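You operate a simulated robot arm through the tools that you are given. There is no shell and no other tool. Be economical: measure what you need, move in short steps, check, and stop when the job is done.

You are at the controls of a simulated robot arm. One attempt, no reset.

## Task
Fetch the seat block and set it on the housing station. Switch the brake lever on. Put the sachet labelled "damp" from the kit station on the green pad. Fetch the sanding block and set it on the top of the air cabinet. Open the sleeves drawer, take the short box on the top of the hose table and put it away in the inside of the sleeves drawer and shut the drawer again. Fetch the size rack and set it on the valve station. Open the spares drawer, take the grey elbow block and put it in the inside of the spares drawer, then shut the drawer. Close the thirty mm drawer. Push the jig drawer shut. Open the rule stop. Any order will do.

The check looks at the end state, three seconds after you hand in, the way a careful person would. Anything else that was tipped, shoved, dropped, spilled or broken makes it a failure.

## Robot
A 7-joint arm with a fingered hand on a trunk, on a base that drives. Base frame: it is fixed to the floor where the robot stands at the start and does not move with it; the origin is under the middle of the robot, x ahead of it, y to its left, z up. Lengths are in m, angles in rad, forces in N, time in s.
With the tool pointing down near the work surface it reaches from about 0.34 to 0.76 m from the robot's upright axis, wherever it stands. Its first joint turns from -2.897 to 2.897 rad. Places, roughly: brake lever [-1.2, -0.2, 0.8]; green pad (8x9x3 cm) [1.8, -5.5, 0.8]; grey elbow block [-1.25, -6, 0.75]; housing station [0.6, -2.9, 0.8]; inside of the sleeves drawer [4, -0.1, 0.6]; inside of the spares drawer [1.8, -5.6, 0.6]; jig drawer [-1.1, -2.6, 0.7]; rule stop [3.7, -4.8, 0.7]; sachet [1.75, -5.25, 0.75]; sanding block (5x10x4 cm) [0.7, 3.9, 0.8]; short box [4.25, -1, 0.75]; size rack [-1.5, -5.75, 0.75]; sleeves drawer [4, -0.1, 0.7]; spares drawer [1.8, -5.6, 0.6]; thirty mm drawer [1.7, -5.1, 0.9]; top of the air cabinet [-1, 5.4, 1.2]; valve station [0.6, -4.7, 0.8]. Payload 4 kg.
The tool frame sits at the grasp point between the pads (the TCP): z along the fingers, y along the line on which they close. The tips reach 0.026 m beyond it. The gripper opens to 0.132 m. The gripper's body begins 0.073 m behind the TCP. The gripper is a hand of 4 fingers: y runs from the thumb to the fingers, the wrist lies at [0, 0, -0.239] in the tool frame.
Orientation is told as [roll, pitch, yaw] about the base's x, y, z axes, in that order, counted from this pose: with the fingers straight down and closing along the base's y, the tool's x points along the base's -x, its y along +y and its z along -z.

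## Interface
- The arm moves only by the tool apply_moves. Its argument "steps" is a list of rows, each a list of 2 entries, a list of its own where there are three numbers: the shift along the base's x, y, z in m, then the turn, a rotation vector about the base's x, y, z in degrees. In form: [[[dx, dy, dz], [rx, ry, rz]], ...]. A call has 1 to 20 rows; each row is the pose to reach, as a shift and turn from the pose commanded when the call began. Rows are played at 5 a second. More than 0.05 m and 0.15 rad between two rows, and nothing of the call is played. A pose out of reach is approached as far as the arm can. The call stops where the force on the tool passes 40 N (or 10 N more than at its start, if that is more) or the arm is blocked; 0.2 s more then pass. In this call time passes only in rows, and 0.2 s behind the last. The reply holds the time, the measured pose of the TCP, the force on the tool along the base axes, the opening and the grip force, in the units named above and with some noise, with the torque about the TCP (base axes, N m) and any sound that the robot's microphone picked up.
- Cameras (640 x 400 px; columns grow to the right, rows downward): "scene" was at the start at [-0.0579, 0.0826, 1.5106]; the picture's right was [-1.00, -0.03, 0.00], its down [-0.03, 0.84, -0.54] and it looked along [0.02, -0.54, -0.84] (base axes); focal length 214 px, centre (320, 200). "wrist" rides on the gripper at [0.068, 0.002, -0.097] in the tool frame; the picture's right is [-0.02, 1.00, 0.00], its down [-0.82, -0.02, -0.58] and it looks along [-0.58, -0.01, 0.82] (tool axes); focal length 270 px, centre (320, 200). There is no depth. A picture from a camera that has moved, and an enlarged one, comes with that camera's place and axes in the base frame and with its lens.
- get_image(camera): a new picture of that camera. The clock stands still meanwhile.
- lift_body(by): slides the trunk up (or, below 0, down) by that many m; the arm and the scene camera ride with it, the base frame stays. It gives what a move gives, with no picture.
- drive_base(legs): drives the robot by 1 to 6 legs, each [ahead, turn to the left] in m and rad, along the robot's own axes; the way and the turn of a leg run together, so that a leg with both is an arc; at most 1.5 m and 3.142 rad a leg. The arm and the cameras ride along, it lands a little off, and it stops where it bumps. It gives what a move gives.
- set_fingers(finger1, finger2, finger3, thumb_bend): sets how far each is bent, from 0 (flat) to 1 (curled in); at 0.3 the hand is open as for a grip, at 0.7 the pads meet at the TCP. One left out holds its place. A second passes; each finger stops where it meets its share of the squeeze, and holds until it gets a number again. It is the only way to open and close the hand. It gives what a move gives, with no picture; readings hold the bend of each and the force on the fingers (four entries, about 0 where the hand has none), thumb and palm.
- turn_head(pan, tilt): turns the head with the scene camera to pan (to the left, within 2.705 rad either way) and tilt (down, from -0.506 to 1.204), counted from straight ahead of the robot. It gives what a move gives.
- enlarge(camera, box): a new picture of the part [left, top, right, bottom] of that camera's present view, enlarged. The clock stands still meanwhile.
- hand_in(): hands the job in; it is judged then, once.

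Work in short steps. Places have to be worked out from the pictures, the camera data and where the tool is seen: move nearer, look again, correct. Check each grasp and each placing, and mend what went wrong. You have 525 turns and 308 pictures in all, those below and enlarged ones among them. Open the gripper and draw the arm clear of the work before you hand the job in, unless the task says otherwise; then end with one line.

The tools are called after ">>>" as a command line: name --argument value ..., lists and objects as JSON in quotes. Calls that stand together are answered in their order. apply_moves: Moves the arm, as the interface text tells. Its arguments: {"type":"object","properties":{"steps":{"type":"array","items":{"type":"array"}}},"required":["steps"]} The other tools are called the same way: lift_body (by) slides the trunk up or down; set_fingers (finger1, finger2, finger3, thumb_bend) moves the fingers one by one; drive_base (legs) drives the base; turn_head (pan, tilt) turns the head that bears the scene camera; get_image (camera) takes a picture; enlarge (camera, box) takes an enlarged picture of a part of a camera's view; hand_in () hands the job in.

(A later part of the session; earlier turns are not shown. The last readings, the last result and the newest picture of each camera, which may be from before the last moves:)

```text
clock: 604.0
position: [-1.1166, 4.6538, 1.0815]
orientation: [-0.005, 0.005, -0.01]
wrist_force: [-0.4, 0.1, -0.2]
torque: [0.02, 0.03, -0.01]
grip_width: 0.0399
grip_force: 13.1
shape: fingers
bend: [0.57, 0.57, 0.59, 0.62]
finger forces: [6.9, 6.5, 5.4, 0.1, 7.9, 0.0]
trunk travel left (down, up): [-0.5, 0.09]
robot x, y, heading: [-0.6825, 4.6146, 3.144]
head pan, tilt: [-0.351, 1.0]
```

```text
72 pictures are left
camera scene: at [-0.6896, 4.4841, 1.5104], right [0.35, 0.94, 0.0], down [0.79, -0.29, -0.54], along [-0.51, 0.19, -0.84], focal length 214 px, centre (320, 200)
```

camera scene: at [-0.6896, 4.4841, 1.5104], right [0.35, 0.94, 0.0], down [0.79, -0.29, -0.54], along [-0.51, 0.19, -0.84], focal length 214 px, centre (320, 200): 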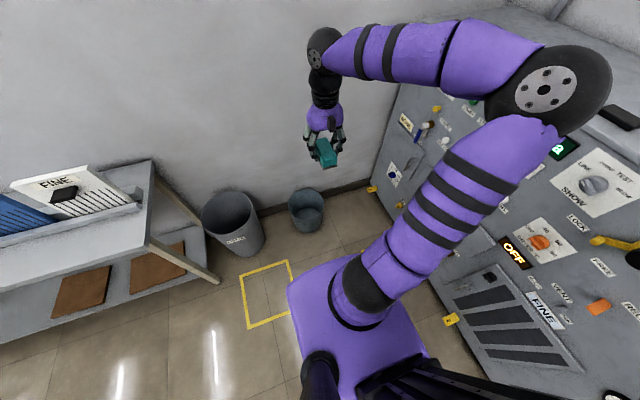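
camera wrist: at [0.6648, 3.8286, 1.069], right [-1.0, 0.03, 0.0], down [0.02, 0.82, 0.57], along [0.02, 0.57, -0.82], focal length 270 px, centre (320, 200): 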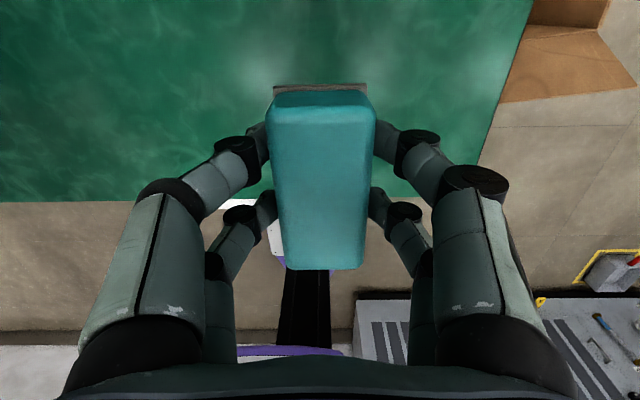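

Bins look undisturbed. Before turning toward the cabinet I raise the block well above its top (z≈1.2).

>>> lift_body --by 0.09

>>> apply_moves --steps '[[[0.01, 0, 0.04], [0, 0, 0]], [[0.01, 0, 0.08], [0, 0, 0]], [[0.02, 0, 0.12], [0, 0, 0]], [[0.02, 0, 0.16], [0, 0, 0]], [[0.02, 0, 0.2], [0, 0, 0]]]'

```text
clock: 605.3
position: [-1.1173, 4.6536, 1.1714]
orientation: [-0.005, 0.006, -0.011]
wrist_force: [-0.4, 0.6, -0.3]
torque: [-0.01, -0.02, -0.01]
grip_width: 0.0403
grip_force: 13.6
shape: fingers
bend: [0.57, 0.57, 0.59, 0.62]
finger forces: [6.9, 6.5, 5.4, 0.0, 7.9, 0.1]
trunk travel left (down, up): [-0.59, 0.0]
robot x, y, heading: [-0.6818, 4.6155, 3.138]
head pan, tilt: [-0.351, 1.0]
```

```text
clock: 606.5
position: [-1.0994, 4.6547, 1.3702]
orientation: [-0.003, 0.006, -0.011]
wrist_force: [-0.1, 0.9, -0.8]
torque: [0.0, 0.05, 0.05]
grip_width: 0.04
grip_force: 13.3
shape: fingers
bend: [0.57, 0.57, 0.59, 0.62]
finger forces: [6.9, 6.6, 5.4, 0.1, 8.0, 0.0]
trunk travel left (down, up): [-0.59, 0.0]
robot x, y, heading: [-0.6849, 4.6172, 3.137]
head pan, tilt: [-0.351, 1.0]
```

>>> drive_base --legs '[[0, -0.5], [-0.22, 0], [0, -1.07]]'

>>> turn_head --pan 0.3 --tilt 0.5

>>> get_image --camera "scene"

```text
clock: 612.4
position: [-0.4463, 4.9208, 1.371]
orientation: [-0.003, 0.004, -1.59]
wrist_force: [0.0, -0.3, -0.6]
torque: [0.01, -0.01, 0.01]
grip_width: 0.0399
grip_force: 13.5
shape: fingers
bend: [0.57, 0.57, 0.59, 0.62]
finger forces: [7.0, 6.4, 5.4, 0.0, 8.0, 0.0]
trunk travel left (down, up): [-0.59, 0.0]
robot x, y, heading: [-0.4943, 4.5071, 1.554]
head pan, tilt: [-0.351, 1.0]
```

```text
clock: 613.4
position: [-0.4454, 4.9209, 1.37]
orientation: [-0.003, 0.007, -1.592]
wrist_force: [-0.3, 0.6, -0.9]
torque: [0.0, 0.0, -0.01]
grip_width: 0.0401
grip_force: 13.1
shape: fingers
bend: [0.57, 0.57, 0.59, 0.62]
finger forces: [6.9, 6.5, 5.5, 0.0, 8.0, 0.1]
trunk travel left (down, up): [-0.59, 0.0]
robot x, y, heading: [-0.4933, 4.5051, 1.556]
head pan, tilt: [0.3, 0.499]
```

```text
71 pictures are left
camera scene: at [-0.6716, 4.5351, 1.6415], right [0.96, 0.28, 0.0], down [0.14, -0.46, -0.88], along [-0.25, 0.84, -0.48], focal length 214 px, centre (320, 200)
```

scene: 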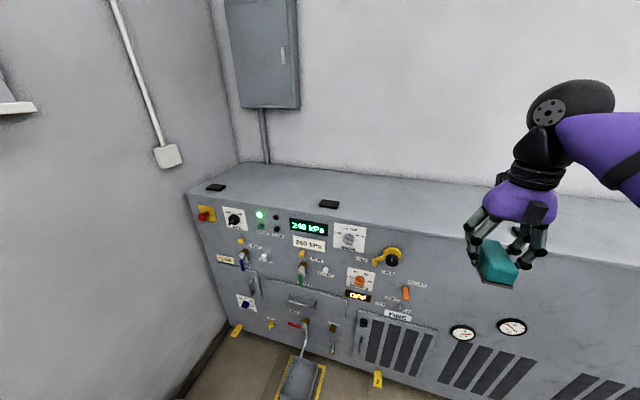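

>>> enlarge --camera "scene" --box '[240, 310, 400, 400]'

>>> enlarge --camera "scene" --box '[180, 160, 440, 322]'

```text
4.00 times, centred on (320, 355) of scene
camera zoom: at [-0.6716, 4.5351, 1.6415], right [0.96, 0.28, 0.0], down [0.14, -0.46, -0.88], along [-0.25, 0.84, -0.48], focal length 858 px, centre (320, -420)
```

zoom: 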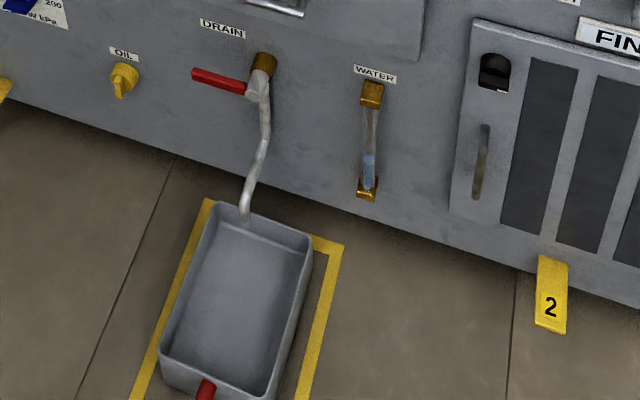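

```text
2.46 times, centred on (310, 241) of scene
camera zoom: at [-0.6716, 4.5351, 1.6415], right [0.96, 0.28, 0.0], down [0.14, -0.46, -0.88], along [-0.25, 0.84, -0.48], focal length 528 px, centre (345, 99)
```

zoom: 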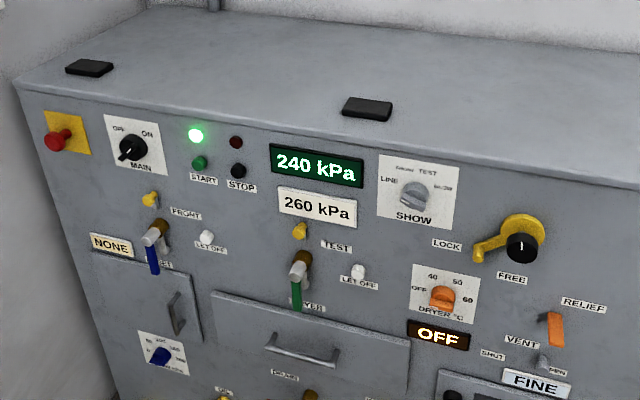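

The cabinet top's front edge is at y≈5.18 with small black pads at x≈−0.86 and −1.42; a drain tray sits on the floor at x≈−0.96, so I'll stay right of it. (The earlier stop was the wrist near the wall; nothing is displaced.) I drive forward and move the block over the top at (−0.72, 5.31).

>>> drive_base --legs '[[0.2, 0]]'

>>> apply_moves --steps '[[[-0.03, 0.02, 0], [0, 0, 0]], [[-0.06, 0.04, 0], [0, 0, 0]], [[-0.09, 0.06, 0], [0, 0, 0]], [[-0.12, 0.08, 0], [0, 0, 0]], [[-0.15, 0.1, 0], [0, 0, 0]], [[-0.18, 0.12, 0], [0, 0, 0]], [[-0.21, 0.14, -0.01], [0, 0, 0]], [[-0.24, 0.16, -0.02], [0, 0, 0]], [[-0.27, 0.185, -0.04], [0, 0, 0]]]'

>>> get_image --camera "wrist"

>>> get_image --camera "scene"

```text
clock: 615.0
position: [-0.4461, 5.1195, 1.3706]
orientation: [-0.004, 0.006, -1.589]
wrist_force: [0.2, -0.2, -0.1]
torque: [-0.03, 0.0, 0.01]
grip_width: 0.0398
grip_force: 13.5
shape: fingers
bend: [0.57, 0.57, 0.59, 0.62]
finger forces: [6.9, 6.4, 5.4, 0.0, 8.1, 0.0]
trunk travel left (down, up): [-0.59, 0.0]
robot x, y, heading: [-0.489, 4.7037, 1.555]
head pan, tilt: [0.3, 0.499]
```

```text
clock: 617.0
position: [-0.6637, 5.2657, 1.3601]
orientation: [-0.004, 0.006, -1.59]
wrist_force: [-0.7, 0.4, -1.0]
torque: [-0.01, 0.0, -0.01]
grip_width: 0.0398
grip_force: 14.0
shape: fingers
bend: [0.57, 0.57, 0.59, 0.62]
finger forces: [6.9, 6.9, 5.7, 0.1, 8.1, 0.1]
out of reach, approached as far as the arm can: row 8, 9
trunk travel left (down, up): [-0.59, 0.0]
robot x, y, heading: [-0.4912, 4.7014, 1.557]
head pan, tilt: [0.3, 0.499]
```

```text
68 pictures are left
camera wrist: at [-0.6586, 5.3323, 1.4574], right [1.0, -0.04, -0.01], down [-0.03, -0.82, 0.57], along [-0.03, -0.57, -0.82], focal length 270 px, centre (320, 200)
```

wrist: 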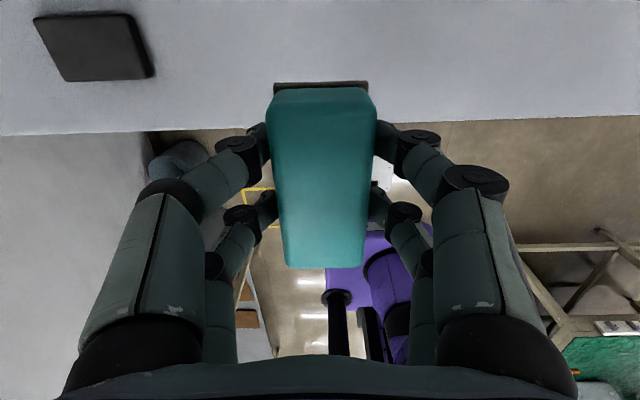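

```text
67 pictures are left
camera scene: at [-0.6701, 4.7327, 1.6414], right [0.96, 0.29, 0.0], down [0.14, -0.46, -0.88], along [-0.25, 0.84, -0.48], focal length 214 px, centre (320, 200)
```

scene: 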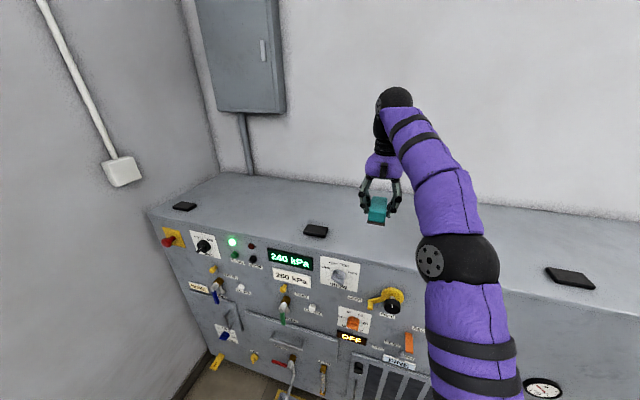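

Top is at z≈1.175, front edge y≈5.226. I creep forward 8 cm so the block is fully over the top.

>>> drive_base --legs '[[0.08, 0]]'

>>> apply_moves --steps '[[[0.03, -0.02, -0.03], [0, 0, 0]], [[0.05, -0.03, -0.06], [0, 0, 0]], [[0.05, -0.03, -0.08], [0, 0, 0]]]'

>>> get_image --camera "wrist"

```text
clock: 618.0
position: [-0.6604, 5.3459, 1.3593]
orientation: [-0.005, 0.006, -1.591]
wrist_force: [-0.3, 0.6, -1.3]
torque: [-0.04, 0.0, -0.01]
grip_width: 0.0397
grip_force: 13.8
shape: fingers
bend: [0.57, 0.57, 0.59, 0.62]
finger forces: [6.9, 6.9, 5.7, 0.1, 8.2, 0.0]
trunk travel left (down, up): [-0.59, 0.0]
robot x, y, heading: [-0.4898, 4.785, 1.556]
head pan, tilt: [0.3, 0.499]
```

```text
clock: 618.8
position: [-0.6109, 5.3149, 1.2769]
orientation: [-0.006, 0.008, -1.59]
wrist_force: [0.3, -1.0, -0.1]
torque: [0.01, -0.03, 0.0]
grip_width: 0.0396
grip_force: 13.7
shape: fingers
bend: [0.57, 0.57, 0.59, 0.62]
finger forces: [6.8, 6.7, 5.6, 0.0, 7.9, 0.0]
trunk travel left (down, up): [-0.59, 0.0]
robot x, y, heading: [-0.4896, 4.7859, 1.562]
head pan, tilt: [0.3, 0.499]
```

```text
66 pictures are left
camera wrist: at [-0.6061, 5.3819, 1.3752], right [1.0, -0.04, -0.01], down [-0.03, -0.82, 0.57], along [-0.03, -0.57, -0.82], focal length 270 px, centre (320, 200)
```

wrist: 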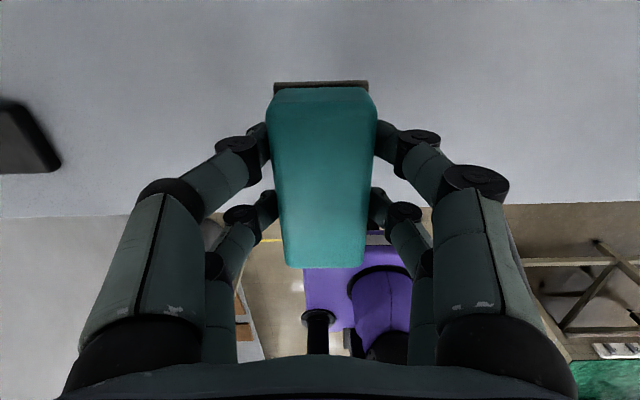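

>>> apply_moves --steps '[[[-0.02, 0.03, -0.02], [0, 0, 0]], [[-0.03, 0.03, -0.045], [0, 0, 0]]]'

>>> apply_moves --steps '[[[0, 0, -0.006], [0, 0, 0]], [[0, 0, -0.012], [0, 0, 0]]]'

```text
clock: 619.4
position: [-0.6399, 5.3453, 1.2351]
orientation: [-0.005, 0.009, -1.591]
wrist_force: [-0.1, 0.8, -1.6]
torque: [-0.02, -0.01, -0.02]
grip_width: 0.0396
grip_force: 13.0
shape: fingers
bend: [0.57, 0.57, 0.59, 0.62]
finger forces: [6.7, 6.8, 5.6, 0.0, 7.9, 0.0]
trunk travel left (down, up): [-0.59, 0.0]
robot x, y, heading: [-0.486, 4.786, 1.559]
head pan, tilt: [0.3, 0.499]
```

```text
clock: 620.0
position: [-0.6398, 5.346, 1.2226]
orientation: [-0.005, 0.007, -1.59]
wrist_force: [0.7, -0.8, 0.0]
torque: [-0.03, 0.01, -0.03]
grip_width: 0.0399
grip_force: 13.2
shape: fingers
bend: [0.57, 0.57, 0.59, 0.62]
finger forces: [6.7, 6.7, 5.5, 0.1, 7.8, 0.0]
trunk travel left (down, up): [-0.59, 0.0]
robot x, y, heading: [-0.4885, 4.7875, 1.56]
head pan, tilt: [0.3, 0.499]
```

>>> apply_moves --steps '[[[0, 0, -0.004], [0, 0, 0]], [[0, 0, -0.008], [0, 0, 0]]]'

>>> apply_moves --steps '[[[0, 0, -0.004], [0, 0, 0]], [[0, 0, -0.007], [0, 0, 0]]]'

```text
clock: 620.6
position: [-0.6407, 5.3439, 1.2176]
orientation: [-0.008, 0.013, -1.591]
wrist_force: [-0.7, 2.5, 26.1]
torque: [0.1, -0.04, 0.05]
grip_width: 0.0397
grip_force: 17.3
shape: fingers
bend: [0.59, 0.59, 0.6, 0.62]
finger forces: [8.6, 8.5, 7.2, 0.0, 10.3, 0.1]
trunk travel left (down, up): [-0.59, 0.0]
robot x, y, heading: [-0.4883, 4.782, 1.557]
head pan, tilt: [0.3, 0.499]
```

```text
clock: 621.2
position: [-0.6416, 5.3447, 1.212]
orientation: [-0.005, 0.017, -1.592]
wrist_force: [1.7, -2.7, 15.7]
torque: [-0.1, -0.15, -0.01]
grip_width: 0.0397
grip_force: 15.8
shape: fingers
bend: [0.59, 0.6, 0.61, 0.63]
finger forces: [8.3, 9.4, 6.0, 0.0, 8.4, 0.0]
trunk travel left (down, up): [-0.59, 0.0]
robot x, y, heading: [-0.4883, 4.7854, 1.56]
head pan, tilt: [0.3, 0.499]
stopped in row 2: the force on the tool passed its limit (the readings are from after the stop); the commanded pose is now the measured one
```

Seated on the cabinet top. Ease, release and lift.

>>> apply_moves --steps '[[[0, 0, 0.004], [0, 0, 0]]]'

>>> set_fingers --finger1 0.44 --finger2 0.44 --finger3 0.44 --thumb_bend 0.44

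>>> apply_moves --steps '[[[0, 0, 0.03], [0, 0, 0]], [[0, 0, 0.07], [0, 0, 0]], [[0, 0, 0.11], [0, 0, 0]], [[0.02, -0.03, 0.14], [0, 0, 0]], [[0.05, -0.06, 0.15], [0, 0, 0]], [[0.08, -0.09, 0.15], [0, 0, 0]], [[0.11, -0.12, 0.15], [0, 0, 0]], [[0.14, -0.15, 0.15], [0, 0, 0]]]'

>>> get_image --camera "scene"

```text
clock: 621.6
position: [-0.6409, 5.3458, 1.213]
orientation: [-0.005, 0.013, -1.589]
wrist_force: [0.2, -1.5, 4.3]
torque: [-0.03, -0.05, 0.0]
grip_width: 0.04
grip_force: 14.4
shape: fingers
bend: [0.59, 0.6, 0.6, 0.62]
finger forces: [7.0, 7.2, 5.9, 0.0, 8.3, 0.1]
trunk travel left (down, up): [-0.59, 0.0]
robot x, y, heading: [-0.4905, 4.7848, 1.561]
head pan, tilt: [0.3, 0.499]
```

```text
clock: 622.6
position: [-0.6405, 5.3475, 1.2134]
orientation: [-0.005, 0.014, -1.59]
wrist_force: [0.5, -0.2, -0.1]
torque: [0.0, -0.04, 0.0]
grip_width: 0.0858
grip_force: 0.0
shape: fingers
bend: [0.44, 0.44, 0.44, 0.44]
finger forces: [0.0, 0.1, 0.1, 0.0, 0.0, 0.0]
trunk travel left (down, up): [-0.59, 0.0]
robot x, y, heading: [-0.4918, 4.7865, 1.558]
head pan, tilt: [0.3, 0.499]
```

```text
clock: 624.4
position: [-0.4973, 5.1949, 1.3649]
orientation: [-0.008, 0.015, -1.59]
wrist_force: [-0.1, 0.4, -0.4]
torque: [-0.02, 0.05, -0.01]
grip_width: 0.0859
grip_force: 0.0
shape: fingers
bend: [0.44, 0.44, 0.44, 0.44]
finger forces: [0.0, 0.0, 0.0, 0.0, 0.1, 0.0]
trunk travel left (down, up): [-0.59, 0.0]
robot x, y, heading: [-0.4894, 4.7883, 1.555]
head pan, tilt: [0.3, 0.499]
```

```text
65 pictures are left
camera scene: at [-0.6661, 4.8127, 1.6419], right [0.96, 0.28, 0.0], down [0.13, -0.46, -0.88], along [-0.25, 0.84, -0.48], focal length 214 px, centre (320, 200)
```

scene: 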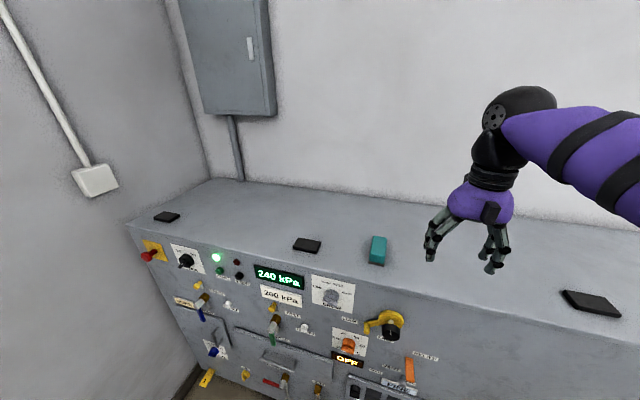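

Sanding block is in place. I back away and turn to go south in the first aisle, inspecting for the seat block.

>>> drive_base --legs '[[-0.35, 0], [0, 1.5], [0, 1.6]]'

>>> lift_body --by -0.09

>>> turn_head --pan 0.3 --tilt 0.4

>>> get_image --camera "scene"

```text
clock: 634.3
position: [-0.4939, 4.019, 1.3651]
orientation: [-0.006, 0.013, 1.522]
wrist_force: [1.5, -0.3, 0.1]
torque: [-0.01, -0.01, 0.0]
grip_width: 0.086
grip_force: 0.1
shape: fingers
bend: [0.44, 0.44, 0.44, 0.44]
finger forces: [0.0, 0.0, 0.0, 0.1, 0.0, 0.0]
trunk travel left (down, up): [-0.59, 0.0]
robot x, y, heading: [-0.4926, 4.4337, -1.608]
head pan, tilt: [0.3, 0.499]
```

```text
clock: 635.5
position: [-0.4936, 4.0183, 1.2746]
orientation: [-0.004, 0.015, 1.525]
wrist_force: [0.1, 0.6, 0.8]
torque: [-0.01, 0.0, 0.0]
grip_width: 0.0858
grip_force: 0.0
shape: fingers
bend: [0.44, 0.44, 0.44, 0.44]
finger forces: [0.0, 0.0, 0.1, 0.0, 0.0, 0.0]
trunk travel left (down, up): [-0.5, 0.09]
robot x, y, heading: [-0.4936, 4.4288, -1.61]
head pan, tilt: [0.3, 0.499]
```

```text
clock: 636.2
position: [-0.4932, 4.0187, 1.2746]
orientation: [-0.008, 0.016, 1.523]
wrist_force: [-0.4, 1.0, -1.0]
torque: [0.05, -0.03, -0.01]
grip_width: 0.0857
grip_force: 0.0
shape: fingers
bend: [0.44, 0.44, 0.44, 0.44]
finger forces: [0.0, 0.1, 0.0, 0.0, 0.1, 0.1]
trunk travel left (down, up): [-0.5, 0.09]
robot x, y, heading: [-0.49, 4.4299, -1.609]
head pan, tilt: [0.3, 0.4]
```

```text
64 pictures are left
camera scene: at [-0.3135, 4.3949, 1.5606], right [-0.97, -0.26, 0.0], down [-0.1, 0.38, -0.92], along [0.24, -0.89, -0.39], focal length 214 px, centre (320, 200)
```

scene: 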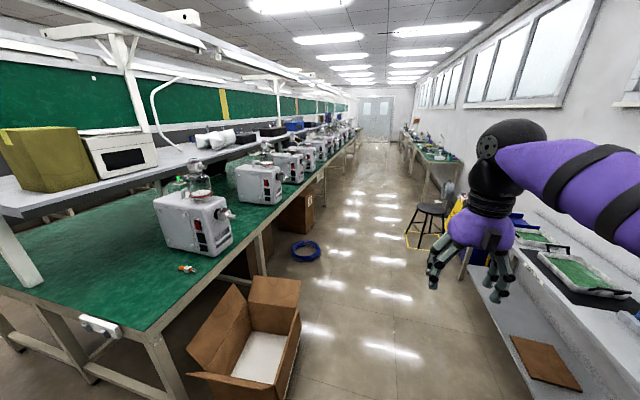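

>>> drive_base --legs '[[0, 0.07], [1.4, 0], [1.4, 0], [1.0, 0]]'

>>> turn_head --pan 1.0 --tilt 0.5

>>> get_image --camera "scene"

```text
clock: 655.2
position: [-0.268, 0.1778, 1.2744]
orientation: [-0.003, 0.014, 1.649]
wrist_force: [0.3, -0.7, 0.3]
torque: [0.04, -0.01, -0.02]
grip_width: 0.0857
grip_force: 0.0
shape: fingers
bend: [0.44, 0.44, 0.44, 0.44]
finger forces: [0.0, 0.0, 0.1, 0.0, 0.0, 0.0]
trunk travel left (down, up): [-0.5, 0.09]
robot x, y, heading: [-0.3192, 0.5895, -1.491]
head pan, tilt: [0.3, 0.4]
```

```text
clock: 656.3
position: [-0.2687, 0.1785, 1.2739]
orientation: [-0.005, 0.014, 1.648]
wrist_force: [-0.1, 0.2, 0.0]
torque: [0.0, -0.02, -0.02]
grip_width: 0.0859
grip_force: 0.1
shape: fingers
bend: [0.44, 0.44, 0.44, 0.44]
finger forces: [0.1, 0.1, 0.0, 0.0, 0.1, 0.0]
trunk travel left (down, up): [-0.5, 0.09]
robot x, y, heading: [-0.3176, 0.5853, -1.485]
head pan, tilt: [1.0, 0.499]
```

```text
63 pictures are left
camera scene: at [-0.0916, 0.6172, 1.5515], right [-0.47, -0.88, 0.0], down [-0.42, 0.22, -0.88], along [0.78, -0.41, -0.48], focal length 214 px, centre (320, 200)
```

scene: 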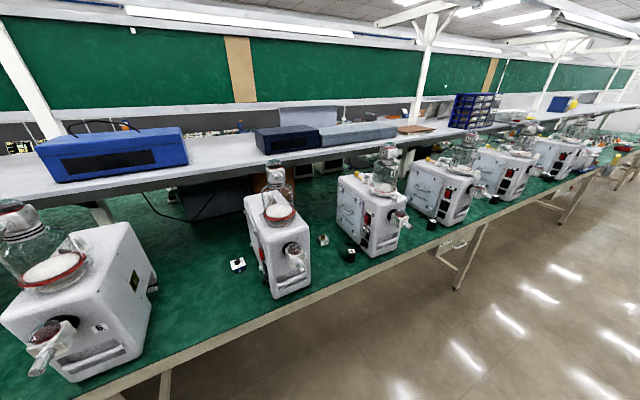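

>>> enlarge --camera "scene" --box '[220, 215, 380, 290]'

>>> enlarge --camera "scene" --box '[300, 225, 350, 256]'

```text
4.00 times, centred on (300, 252) of scene
camera zoom: at [-0.0916, 0.6172, 1.5515], right [-0.47, -0.88, 0.0], down [-0.42, 0.22, -0.88], along [0.78, -0.41, -0.48], focal length 858 px, centre (400, -10)
```

zoom: 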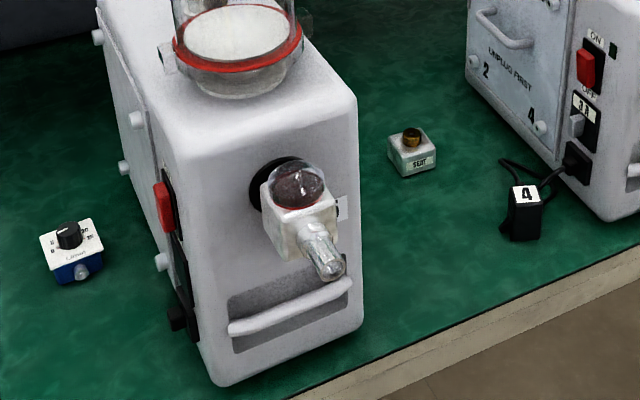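

```text
12.80 times, centred on (325, 240) of scene
camera zoom: at [-0.0916, 0.6172, 1.5515], right [-0.47, -0.88, 0.0], down [-0.42, 0.22, -0.88], along [0.78, -0.41, -0.48], focal length 2745 px, centre (256, -318)
```

zoom: 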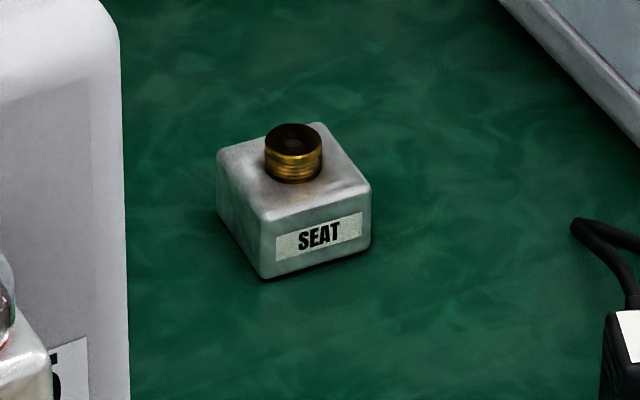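

Found it: the SEAT block at ≈(0.713, 0.176), between machines 5 and 4. I position to reach straight in through the gap.

>>> drive_base --legs '[[0.4, 0], [0, 1.49], [0.3, 0]]'

>>> turn_head --pan 0.0 --tilt 0.7

>>> get_image --camera "scene"

```text
clock: 664.1
position: [0.4293, 0.194, 1.2749]
orientation: [-0.005, 0.014, 3.128]
wrist_force: [-0.1, 0.1, -0.2]
torque: [0.05, 0.02, 0.01]
grip_width: 0.0861
grip_force: 0.0
shape: fingers
bend: [0.44, 0.44, 0.44, 0.44]
finger forces: [0.1, 0.0, 0.0, 0.0, 0.0, 0.0]
trunk travel left (down, up): [-0.5, 0.09]
robot x, y, heading: [0.0152, 0.18, -0.01]
head pan, tilt: [1.0, 0.499]
```

```text
clock: 665.4
position: [0.428, 0.1935, 1.2731]
orientation: [-0.007, 0.016, 3.127]
wrist_force: [-0.4, 0.0, 0.1]
torque: [0.01, 0.01, 0.0]
grip_width: 0.0857
grip_force: 0.0
shape: fingers
bend: [0.44, 0.44, 0.44, 0.44]
finger forces: [0.0, 0.0, 0.1, 0.0, 0.0, 0.0]
trunk travel left (down, up): [-0.5, 0.09]
robot x, y, heading: [0.0182, 0.1815, -0.009]
head pan, tilt: [0.0, 0.7]
```

```text
60 pictures are left
camera scene: at [0.0432, 0.3332, 1.5338], right [-0.01, -1.0, 0.0], down [-0.64, 0.01, -0.76], along [0.76, -0.01, -0.64], focal length 214 px, centre (320, 200)
```

scene: 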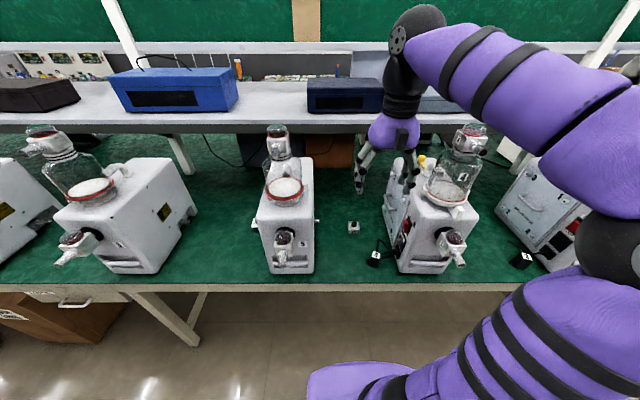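

>>> apply_moves --steps '[[[0.03, -0.003, -0.03], [0, 0, 0]], [[0.06, -0.005, -0.06], [0, 0, 0]], [[0.09, -0.008, -0.09], [0, 0, 0]], [[0.12, -0.01, -0.12], [0, 0, 0]], [[0.15, -0.012, -0.15], [0, 0, 0]], [[0.18, -0.014, -0.18], [0, 0, 0]], [[0.21, -0.015, -0.21], [0, 0, 0]], [[0.24, -0.017, -0.24], [0, 0, 0]], [[0.27, -0.018, -0.27], [0, 0, 0]], [[0.285, -0.018, -0.3], [0, 0, 0]]]'

>>> get_image --camera "wrist"

>>> get_image --camera "scene"

```text
clock: 667.6
position: [0.7156, 0.1768, 0.9726]
orientation: [-0.006, 0.014, 3.128]
wrist_force: [-0.2, 0.1, -0.3]
torque: [-0.05, 0.0, -0.04]
grip_width: 0.0861
grip_force: 0.0
shape: fingers
bend: [0.44, 0.44, 0.44, 0.44]
finger forces: [0.0, 0.0, 0.0, 0.0, 0.0, 0.1]
trunk travel left (down, up): [-0.5, 0.09]
robot x, y, heading: [0.021, 0.179, -0.007]
head pan, tilt: [0.0, 0.7]
```

```text
59 pictures are left
camera wrist: at [0.7834, 0.1723, 1.0711], right [-0.04, -1.0, -0.01], down [-0.82, 0.03, 0.57], along [-0.57, 0.03, -0.82], focal length 270 px, centre (320, 200)
```

wrist: 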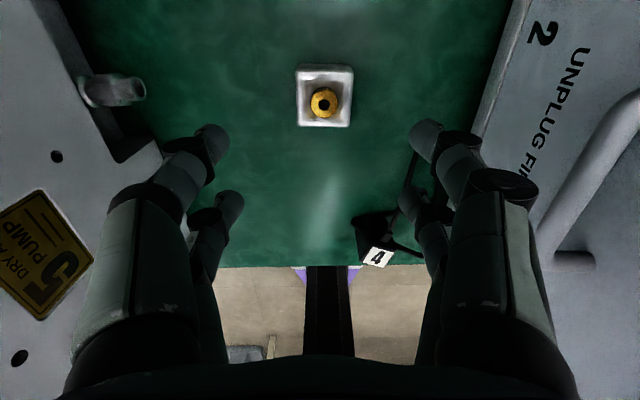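

```text
58 pictures are left
camera scene: at [0.0436, 0.3332, 1.5338], right [-0.01, -1.0, 0.0], down [-0.64, 0.01, -0.76], along [0.76, -0.01, -0.64], focal length 214 px, centre (320, 200)
```

scene: 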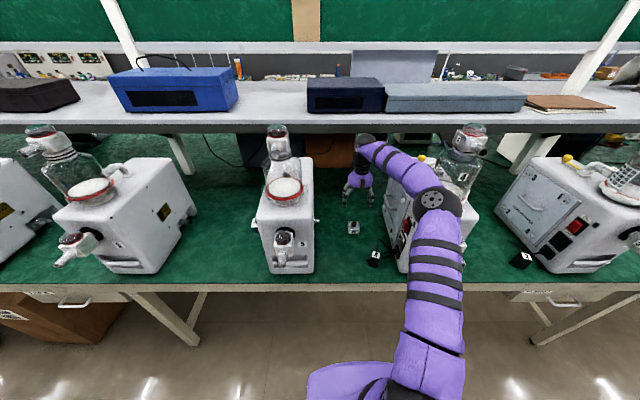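

The elbow leans right over machine 4 and would hit it if I descend. I withdraw and reposition further left so the elbow stays in the gap.

>>> apply_moves --steps '[[[-0.015, 0, 0.03], [0, 0, 0]], [[-0.045, 0, 0.06], [0, 0, 0]], [[-0.075, 0.002, 0.09], [0, 0, 0]], [[-0.105, 0.004, 0.12], [0, 0, 0]], [[-0.135, 0.006, 0.15], [0, 0, 0]], [[-0.165, 0.008, 0.18], [0, 0, 0]], [[-0.195, 0.01, 0.21], [0, 0, 0]], [[-0.225, 0.012, 0.24], [0, 0, 0]], [[-0.255, 0.015, 0.27], [0, 0, 0]], [[-0.285, 0.018, 0.3], [0, 0, 0]]]'

>>> drive_base --legs '[[-0.2, 0], [0, 1.0], [0.37, 0], [0, -1.0], [0.05, 0]]'

>>> get_image --camera "scene"

```text
clock: 669.8
position: [0.4286, 0.1932, 1.2752]
orientation: [-0.005, 0.013, 3.127]
wrist_force: [-1.1, 0.2, -0.6]
torque: [-0.01, 0.01, 0.04]
grip_width: 0.0861
grip_force: 0.1
shape: fingers
bend: [0.44, 0.44, 0.44, 0.44]
finger forces: [0.1, 0.1, 0.0, 0.1, 0.0, 0.0]
trunk travel left (down, up): [-0.5, 0.09]
robot x, y, heading: [0.0172, 0.1829, -0.009]
head pan, tilt: [0.0, 0.7]
```

```text
clock: 679.0
position: [0.4771, 0.4951, 1.2731]
orientation: [-0.006, 0.012, 3.104]
wrist_force: [0.2, 0.1, -0.2]
torque: [0.03, 0.01, 0.0]
grip_width: 0.0859
grip_force: 0.0
shape: fingers
bend: [0.44, 0.44, 0.44, 0.44]
finger forces: [0.0, 0.0, 0.1, 0.1, 0.0, 0.1]
trunk travel left (down, up): [-0.5, 0.09]
robot x, y, heading: [0.0707, 0.4921, -0.029]
head pan, tilt: [0.0, 0.7]
```

```text
57 pictures are left
camera scene: at [0.0958, 0.6424, 1.5338], right [-0.03, -1.0, 0.0], down [-0.64, 0.02, -0.77], along [0.76, -0.02, -0.64], focal length 214 px, centre (320, 200)
```

scene: 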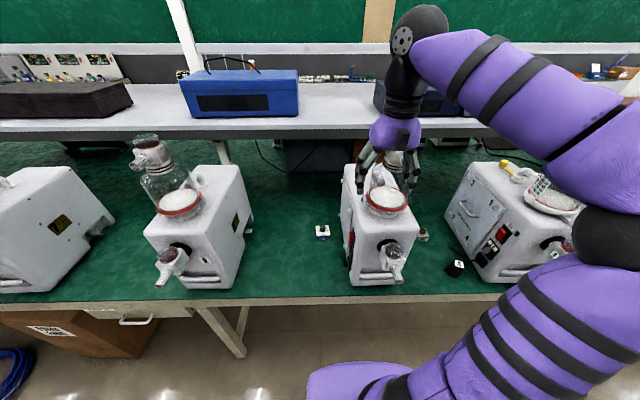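

The hand is beside machine 5's jar; I move it back and right, then descend into the gap.

>>> apply_moves --steps '[[[-0.04, 0, 0.01], [0, 0, 0]], [[-0.06, -0.04, 0.01], [0, 0, 0]], [[-0.06, -0.085, 0.01], [0, 0, 0]], [[-0.06, -0.13, 0.01], [0, 0, 0]], [[-0.06, -0.175, 0.01], [0, 0, 0]], [[-0.06, -0.22, 0.01], [0, 0, 0]], [[-0.06, -0.265, 0.0], [0, 0, 0]], [[-0.06, -0.3, -0.01], [0, 0, 0]]]'

>>> get_image --camera "scene"

```text
clock: 680.8
position: [0.4189, 0.1947, 1.263]
orientation: [-0.005, 0.014, 3.102]
wrist_force: [0.1, 0.2, 0.2]
torque: [-0.01, 0.03, 0.0]
grip_width: 0.0858
grip_force: 0.1
shape: fingers
bend: [0.44, 0.44, 0.44, 0.44]
finger forces: [0.0, 0.0, 0.0, 0.1, 0.1, 0.1]
trunk travel left (down, up): [-0.5, 0.09]
robot x, y, heading: [0.0668, 0.488, -0.03]
head pan, tilt: [0.0, 0.7]
```

```text
56 pictures are left
camera scene: at [0.0958, 0.6419, 1.5338], right [-0.03, -1.0, 0.0], down [-0.64, 0.02, -0.76], along [0.76, -0.02, -0.64], focal length 214 px, centre (320, 200)
```

scene: 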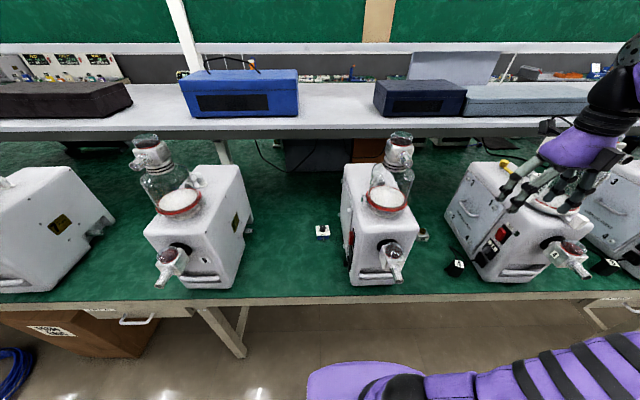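

>>> apply_moves --steps '[[[0.03, -0.002, -0.03], [0, 0, 0]], [[0.06, -0.004, -0.06], [0, 0, 0]], [[0.09, -0.006, -0.09], [0, 0, 0]], [[0.12, -0.008, -0.12], [0, 0, 0]], [[0.15, -0.01, -0.15], [0, 0, 0]], [[0.18, -0.012, -0.18], [0, 0, 0]], [[0.21, -0.014, -0.21], [0, 0, 0]], [[0.24, -0.016, -0.24], [0, 0, 0]], [[0.27, -0.018, -0.265], [0, 0, 0]], [[0.294, -0.018, -0.28], [0, 0, 0]]]'

>>> get_image --camera "scene"

>>> get_image --camera "wrist"

```text
clock: 683.0
position: [0.7113, 0.175, 0.9845]
orientation: [-0.006, 0.012, 3.105]
wrist_force: [-0.6, -0.2, -0.7]
torque: [-0.01, 0.0, 0.02]
grip_width: 0.0856
grip_force: 0.1
shape: fingers
bend: [0.44, 0.44, 0.44, 0.44]
finger forces: [0.0, 0.1, 0.0, 0.0, 0.0, 0.0]
trunk travel left (down, up): [-0.5, 0.09]
robot x, y, heading: [0.0665, 0.4907, -0.029]
head pan, tilt: [0.0, 0.7]
```

```text
55 pictures are left
camera scene: at [0.0961, 0.6421, 1.5338], right [-0.03, -1.0, 0.0], down [-0.64, 0.02, -0.76], along [0.76, -0.02, -0.64], focal length 214 px, centre (320, 200)
```

scene: 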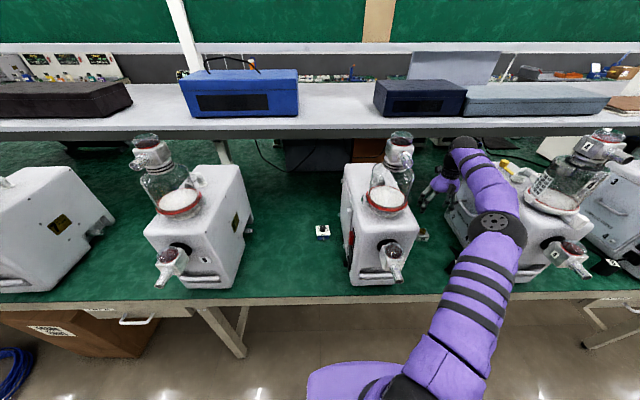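

```text
54 pictures are left
camera wrist: at [0.779, 0.1707, 1.0821], right [-0.06, -1.0, -0.01], down [-0.82, 0.05, 0.57], along [-0.56, 0.04, -0.82], focal length 270 px, centre (320, 200)
```

wrist: 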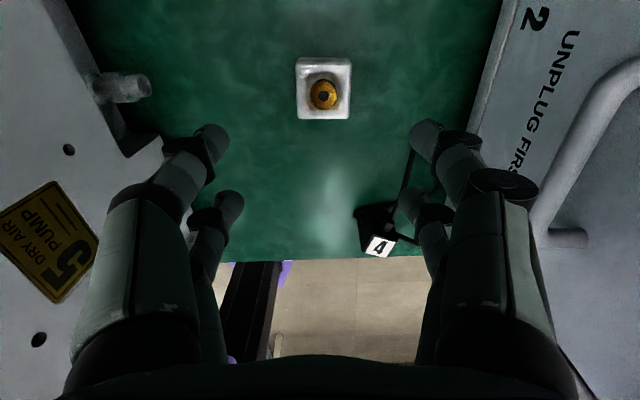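

Now the elbow sits in the gap. I descend onto the seat block.

>>> apply_moves --steps '[[[0.007, -0.002, -0.04], [0, 0, 0]], [[0.007, -0.002, -0.08], [0, 0, 0]], [[0.007, -0.002, -0.12], [0, 0, 0]], [[0.007, -0.002, -0.15], [0, 0, 0]], [[0.007, -0.002, -0.167], [0, 0, 0]]]'

>>> get_image --camera "scene"

>>> get_image --camera "wrist"

```text
clock: 684.2
position: [0.7176, 0.1728, 0.8156]
orientation: [-0.007, 0.015, 3.106]
wrist_force: [-0.3, 0.1, -0.8]
torque: [-0.02, -0.01, -0.03]
grip_width: 0.0862
grip_force: 0.1
shape: fingers
bend: [0.44, 0.44, 0.44, 0.44]
finger forces: [0.0, 0.1, 0.0, 0.1, 0.0, 0.0]
trunk travel left (down, up): [-0.5, 0.09]
robot x, y, heading: [0.0683, 0.4928, -0.033]
head pan, tilt: [0.0, 0.7]
```

```text
53 pictures are left
camera scene: at [0.0959, 0.6421, 1.5338], right [-0.03, -1.0, 0.0], down [-0.64, 0.02, -0.76], along [0.76, -0.02, -0.64], focal length 214 px, centre (320, 200)
```

scene: 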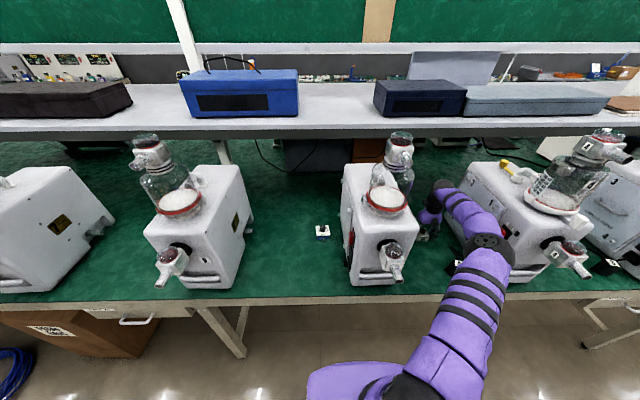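

```text
52 pictures are left
camera wrist: at [0.7855, 0.1674, 0.9131], right [-0.06, -1.0, -0.01], down [-0.82, 0.05, 0.57], along [-0.56, 0.04, -0.82], focal length 270 px, centre (320, 200)
```

wrist: 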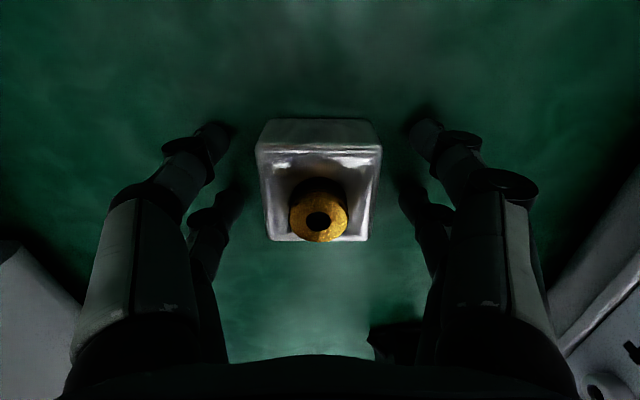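

Centered on the seat block with no contact. Close and lift straight up.

>>> set_fingers --finger1 0.66 --finger2 0.66 --finger3 0.66 --thumb_bend 0.66

>>> apply_moves --steps '[[[0, 0, 0.03], [0, 0, 0]], [[0, 0, 0.07], [0, 0, 0]], [[0, 0, 0.11], [0, 0, 0]], [[0, 0, 0.15], [0, 0, 0]]]'

>>> get_image --camera "wrist"

```text
clock: 685.2
position: [0.718, 0.1721, 0.8152]
orientation: [-0.006, 0.014, 3.104]
wrist_force: [0.2, -0.1, -0.1]
torque: [0.04, -0.03, 0.0]
grip_width: 0.0477
grip_force: 16.9
shape: fingers
bend: [0.55, 0.55, 0.56, 0.6]
finger forces: [8.8, 8.3, 6.9, 0.0, 10.3, 0.0]
trunk travel left (down, up): [-0.5, 0.09]
robot x, y, heading: [0.0663, 0.4908, -0.031]
head pan, tilt: [0.0, 0.7]
```

```text
clock: 686.2
position: [0.7191, 0.1739, 0.9665]
orientation: [-0.006, 0.015, 3.106]
wrist_force: [-0.1, -0.1, -3.7]
torque: [0.02, -0.02, 0.02]
grip_width: 0.0478
grip_force: 17.3
shape: fingers
bend: [0.55, 0.55, 0.56, 0.6]
finger forces: [8.9, 8.3, 7.0, 0.1, 10.2, 0.1]
trunk travel left (down, up): [-0.5, 0.09]
robot x, y, heading: [0.0675, 0.4894, -0.027]
head pan, tilt: [0.0, 0.7]
```

```text
51 pictures are left
camera wrist: at [0.7868, 0.1685, 1.0639], right [-0.06, -1.0, -0.01], down [-0.82, 0.05, 0.57], along [-0.57, 0.04, -0.82], focal length 270 px, centre (320, 200)
```

wrist: 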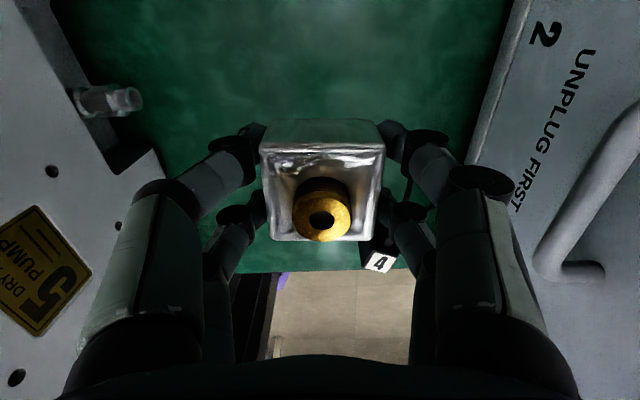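

Held. Withdraw along the same path.

>>> apply_moves --steps '[[[-0.02, 0.002, 0.03], [0, 0, 0]], [[-0.05, 0.004, 0.06], [0, 0, 0]], [[-0.08, 0.006, 0.09], [0, 0, 0]], [[-0.11, 0.008, 0.12], [0, 0, 0]], [[-0.14, 0.01, 0.15], [0, 0, 0]], [[-0.17, 0.012, 0.18], [0, 0, 0]], [[-0.2, 0.014, 0.21], [0, 0, 0]], [[-0.23, 0.016, 0.24], [0, 0, 0]], [[-0.26, 0.018, 0.265], [0, 0, 0]], [[-0.3, 0.02, 0.28], [0, 0, 0]]]'

>>> get_image --camera "scene"

```text
clock: 688.4
position: [0.4178, 0.1928, 1.2464]
orientation: [-0.005, 0.014, 3.104]
wrist_force: [0.4, 0.1, -3.7]
torque: [0.01, -0.02, -0.01]
grip_width: 0.0474
grip_force: 17.1
shape: fingers
bend: [0.55, 0.55, 0.56, 0.6]
finger forces: [8.8, 8.2, 7.1, 0.1, 10.0, 0.0]
trunk travel left (down, up): [-0.5, 0.09]
robot x, y, heading: [0.0651, 0.4906, -0.033]
head pan, tilt: [0.0, 0.7]
```

```text
50 pictures are left
camera scene: at [0.0957, 0.6421, 1.5339], right [-0.03, -1.0, 0.0], down [-0.64, 0.02, -0.77], along [0.76, -0.02, -0.64], focal length 214 px, centre (320, 200)
```

scene: 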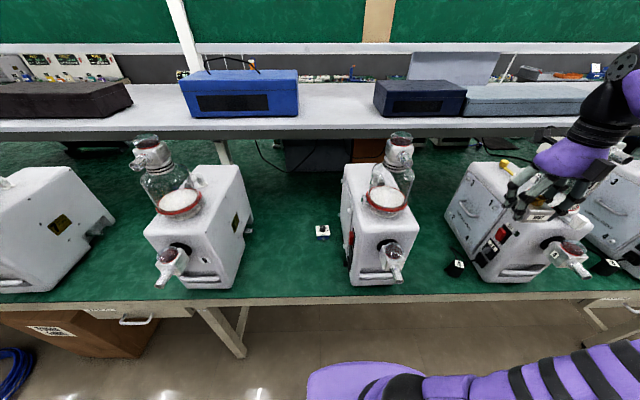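

>>> drive_base --legs '[[-0.35, 0], [0, -1.54], [1.4, 0], [1.3, 0]]'

>>> turn_head --pan 1.1 --tilt 0.6

>>> get_image --camera "scene"

```text
clock: 707.0
position: [-0.6011, -2.5479, 1.2474]
orientation: [-0.008, 0.013, 1.539]
wrist_force: [0.3, 0.8, -2.5]
torque: [0.0, 0.02, 0.02]
grip_width: 0.0473
grip_force: 16.4
shape: fingers
bend: [0.55, 0.55, 0.56, 0.6]
finger forces: [8.7, 8.0, 7.1, 0.0, 9.8, 0.0]
trunk travel left (down, up): [-0.5, 0.09]
robot x, y, heading: [-0.3041, -2.1946, -1.593]
head pan, tilt: [0.0, 0.7]
```

```text
clock: 708.4
position: [-0.6005, -2.5481, 1.2462]
orientation: [-0.007, 0.015, 1.54]
wrist_force: [0.0, 0.4, -3.2]
torque: [-0.02, -0.03, -0.05]
grip_width: 0.0473
grip_force: 17.0
shape: fingers
bend: [0.55, 0.55, 0.56, 0.6]
finger forces: [8.7, 8.2, 6.9, 0.0, 9.8, 0.0]
trunk travel left (down, up): [-0.5, 0.09]
robot x, y, heading: [-0.306, -2.1934, -1.595]
head pan, tilt: [1.1, 0.6]
```

```text
49 pictures are left
camera scene: at [-0.0736, -2.1801, 1.5425], right [-0.47, -0.88, 0.0], down [-0.5, 0.27, -0.83], along [0.73, -0.39, -0.56], focal length 214 px, centre (320, 200)
```

scene: 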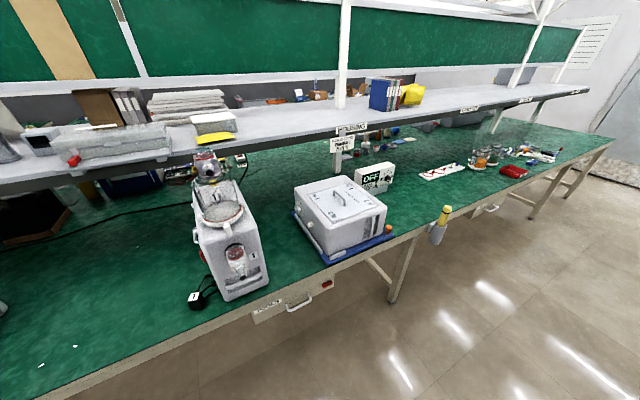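

I drive to face the HOUSING section; free bench lies right of the blue board (y < −2.87), so I aim for (0.58, −2.99).

>>> drive_base --legs '[[0.75, 0], [0, 1.6], [0.3, 0]]'

>>> turn_head --pan 0.0 --tilt 0.75

>>> get_image --camera "scene"

```text
clock: 718.1
position: [0.3434, -3.2161, 1.2466]
orientation: [-0.008, 0.016, -3.095]
wrist_force: [0.1, -0.6, -4.4]
torque: [-0.02, 0.0, 0.0]
grip_width: 0.0471
grip_force: 16.3
shape: fingers
bend: [0.55, 0.55, 0.56, 0.6]
finger forces: [8.5, 8.0, 6.9, 0.1, 9.7, 0.1]
trunk travel left (down, up): [-0.5, 0.09]
robot x, y, heading: [-0.0311, -2.9494, 0.052]
head pan, tilt: [1.1, 0.6]
```

```text
clock: 719.5
position: [0.343, -3.2154, 1.2462]
orientation: [-0.006, 0.014, -3.096]
wrist_force: [0.1, -0.5, -3.3]
torque: [-0.02, 0.02, -0.04]
grip_width: 0.0471
grip_force: 17.0
shape: fingers
bend: [0.55, 0.55, 0.56, 0.6]
finger forces: [8.6, 8.0, 7.0, 0.0, 9.6, 0.1]
trunk travel left (down, up): [-0.5, 0.09]
robot x, y, heading: [-0.0321, -2.9482, 0.049]
head pan, tilt: [0.0, 0.75]
```

```text
48 pictures are left
camera scene: at [-0.0162, -2.7956, 1.5296], right [0.05, -1.0, 0.0], down [-0.68, -0.04, -0.73], along [0.73, 0.04, -0.68], focal length 214 px, centre (320, 200)
```

scene: 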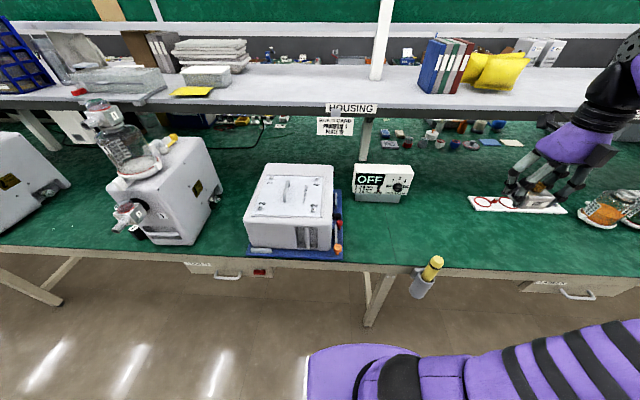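

The spot at (0.59, −2.98) is clear. I move over it.

>>> apply_moves --steps '[[[0.025, 0.025, -0.02], [0, 0, -1]], [[0.05, 0.05, -0.045], [0, 0, -2]], [[0.075, 0.072, -0.07], [0, 0, -2.5]], [[0.1, 0.095, -0.1], [0, 0, -2.5]], [[0.125, 0.118, -0.13], [0, 0, -2.5]], [[0.15, 0.142, -0.16], [0, 0, -2.5]], [[0.175, 0.165, -0.19], [0, 0, -2.5]], [[0.2, 0.19, -0.22], [0, 0, -2.5]], [[0.225, 0.213, -0.25], [0, 0, -2.5]], [[0.247, 0.235, -0.28], [0, 0, -2.5]]]'

>>> get_image --camera "wrist"

>>> get_image --camera "scene"

```text
clock: 721.7
position: [0.5924, -2.9844, 0.9659]
orientation: [-0.006, 0.014, -3.142]
wrist_force: [0.6, -1.1, -3.1]
torque: [0.04, -0.06, 0.0]
grip_width: 0.0468
grip_force: 16.4
shape: fingers
bend: [0.55, 0.55, 0.56, 0.61]
finger forces: [8.6, 7.9, 6.7, 0.1, 9.6, 0.0]
trunk travel left (down, up): [-0.5, 0.09]
robot x, y, heading: [-0.0299, -2.9533, 0.051]
head pan, tilt: [0.0, 0.75]
```

```text
47 pictures are left
camera wrist: at [0.6598, -2.9869, 1.0637], right [-0.02, -1.0, -0.01], down [-0.82, 0.02, 0.57], along [-0.57, 0.02, -0.82], focal length 270 px, centre (320, 200)
```

wrist: 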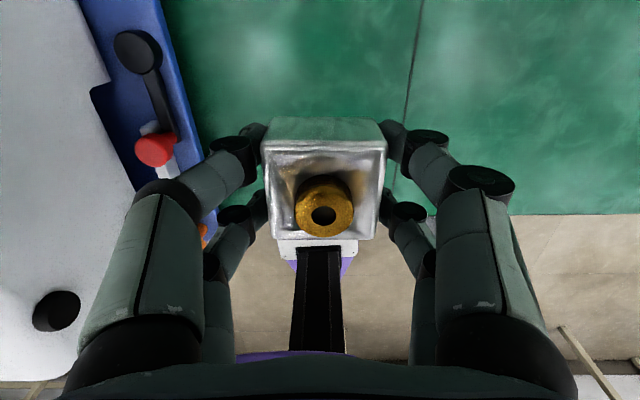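

```text
46 pictures are left
camera scene: at [-0.0158, -2.7954, 1.5295], right [0.05, -1.0, 0.0], down [-0.68, -0.03, -0.73], along [0.73, 0.04, -0.68], focal length 214 px, centre (320, 200)
```

scene: 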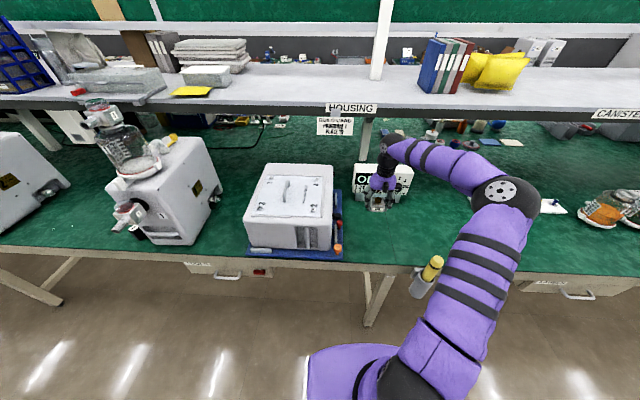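

>>> apply_moves --steps '[[[0, -0.01, -0.04], [0, 0, 0]], [[0, -0.01, -0.08], [0, 0, 0]], [[0, -0.01, -0.12], [0, 0, 0]], [[0, -0.01, -0.138], [0, 0, 0]], [[0, -0.01, -0.146], [0, 0, 0]]]'

>>> apply_moves --steps '[[[0, 0, -0.003], [0, 0, 0]], [[0, 0, -0.006], [0, 0, 0]]]'

```text
clock: 722.9
position: [0.5912, -2.9911, 0.8204]
orientation: [-0.008, 0.015, -3.141]
wrist_force: [0.0, 0.6, -3.3]
torque: [0.03, -0.02, 0.01]
grip_width: 0.0467
grip_force: 16.2
shape: fingers
bend: [0.55, 0.55, 0.56, 0.61]
finger forces: [8.6, 7.8, 6.9, 0.0, 9.5, 0.1]
trunk travel left (down, up): [-0.5, 0.09]
robot x, y, heading: [-0.032, -2.9496, 0.047]
head pan, tilt: [0.0, 0.75]
```

```text
clock: 723.5
position: [0.59, -2.9921, 0.8143]
orientation: [-0.008, 0.014, -3.14]
wrist_force: [0.1, -1.6, -1.9]
torque: [-0.04, 0.03, -0.01]
grip_width: 0.0472
grip_force: 16.9
shape: fingers
bend: [0.55, 0.55, 0.56, 0.61]
finger forces: [8.7, 7.9, 7.0, 0.0, 9.5, 0.0]
trunk travel left (down, up): [-0.5, 0.09]
robot x, y, heading: [-0.0323, -2.9495, 0.05]
head pan, tilt: [0.0, 0.75]
```

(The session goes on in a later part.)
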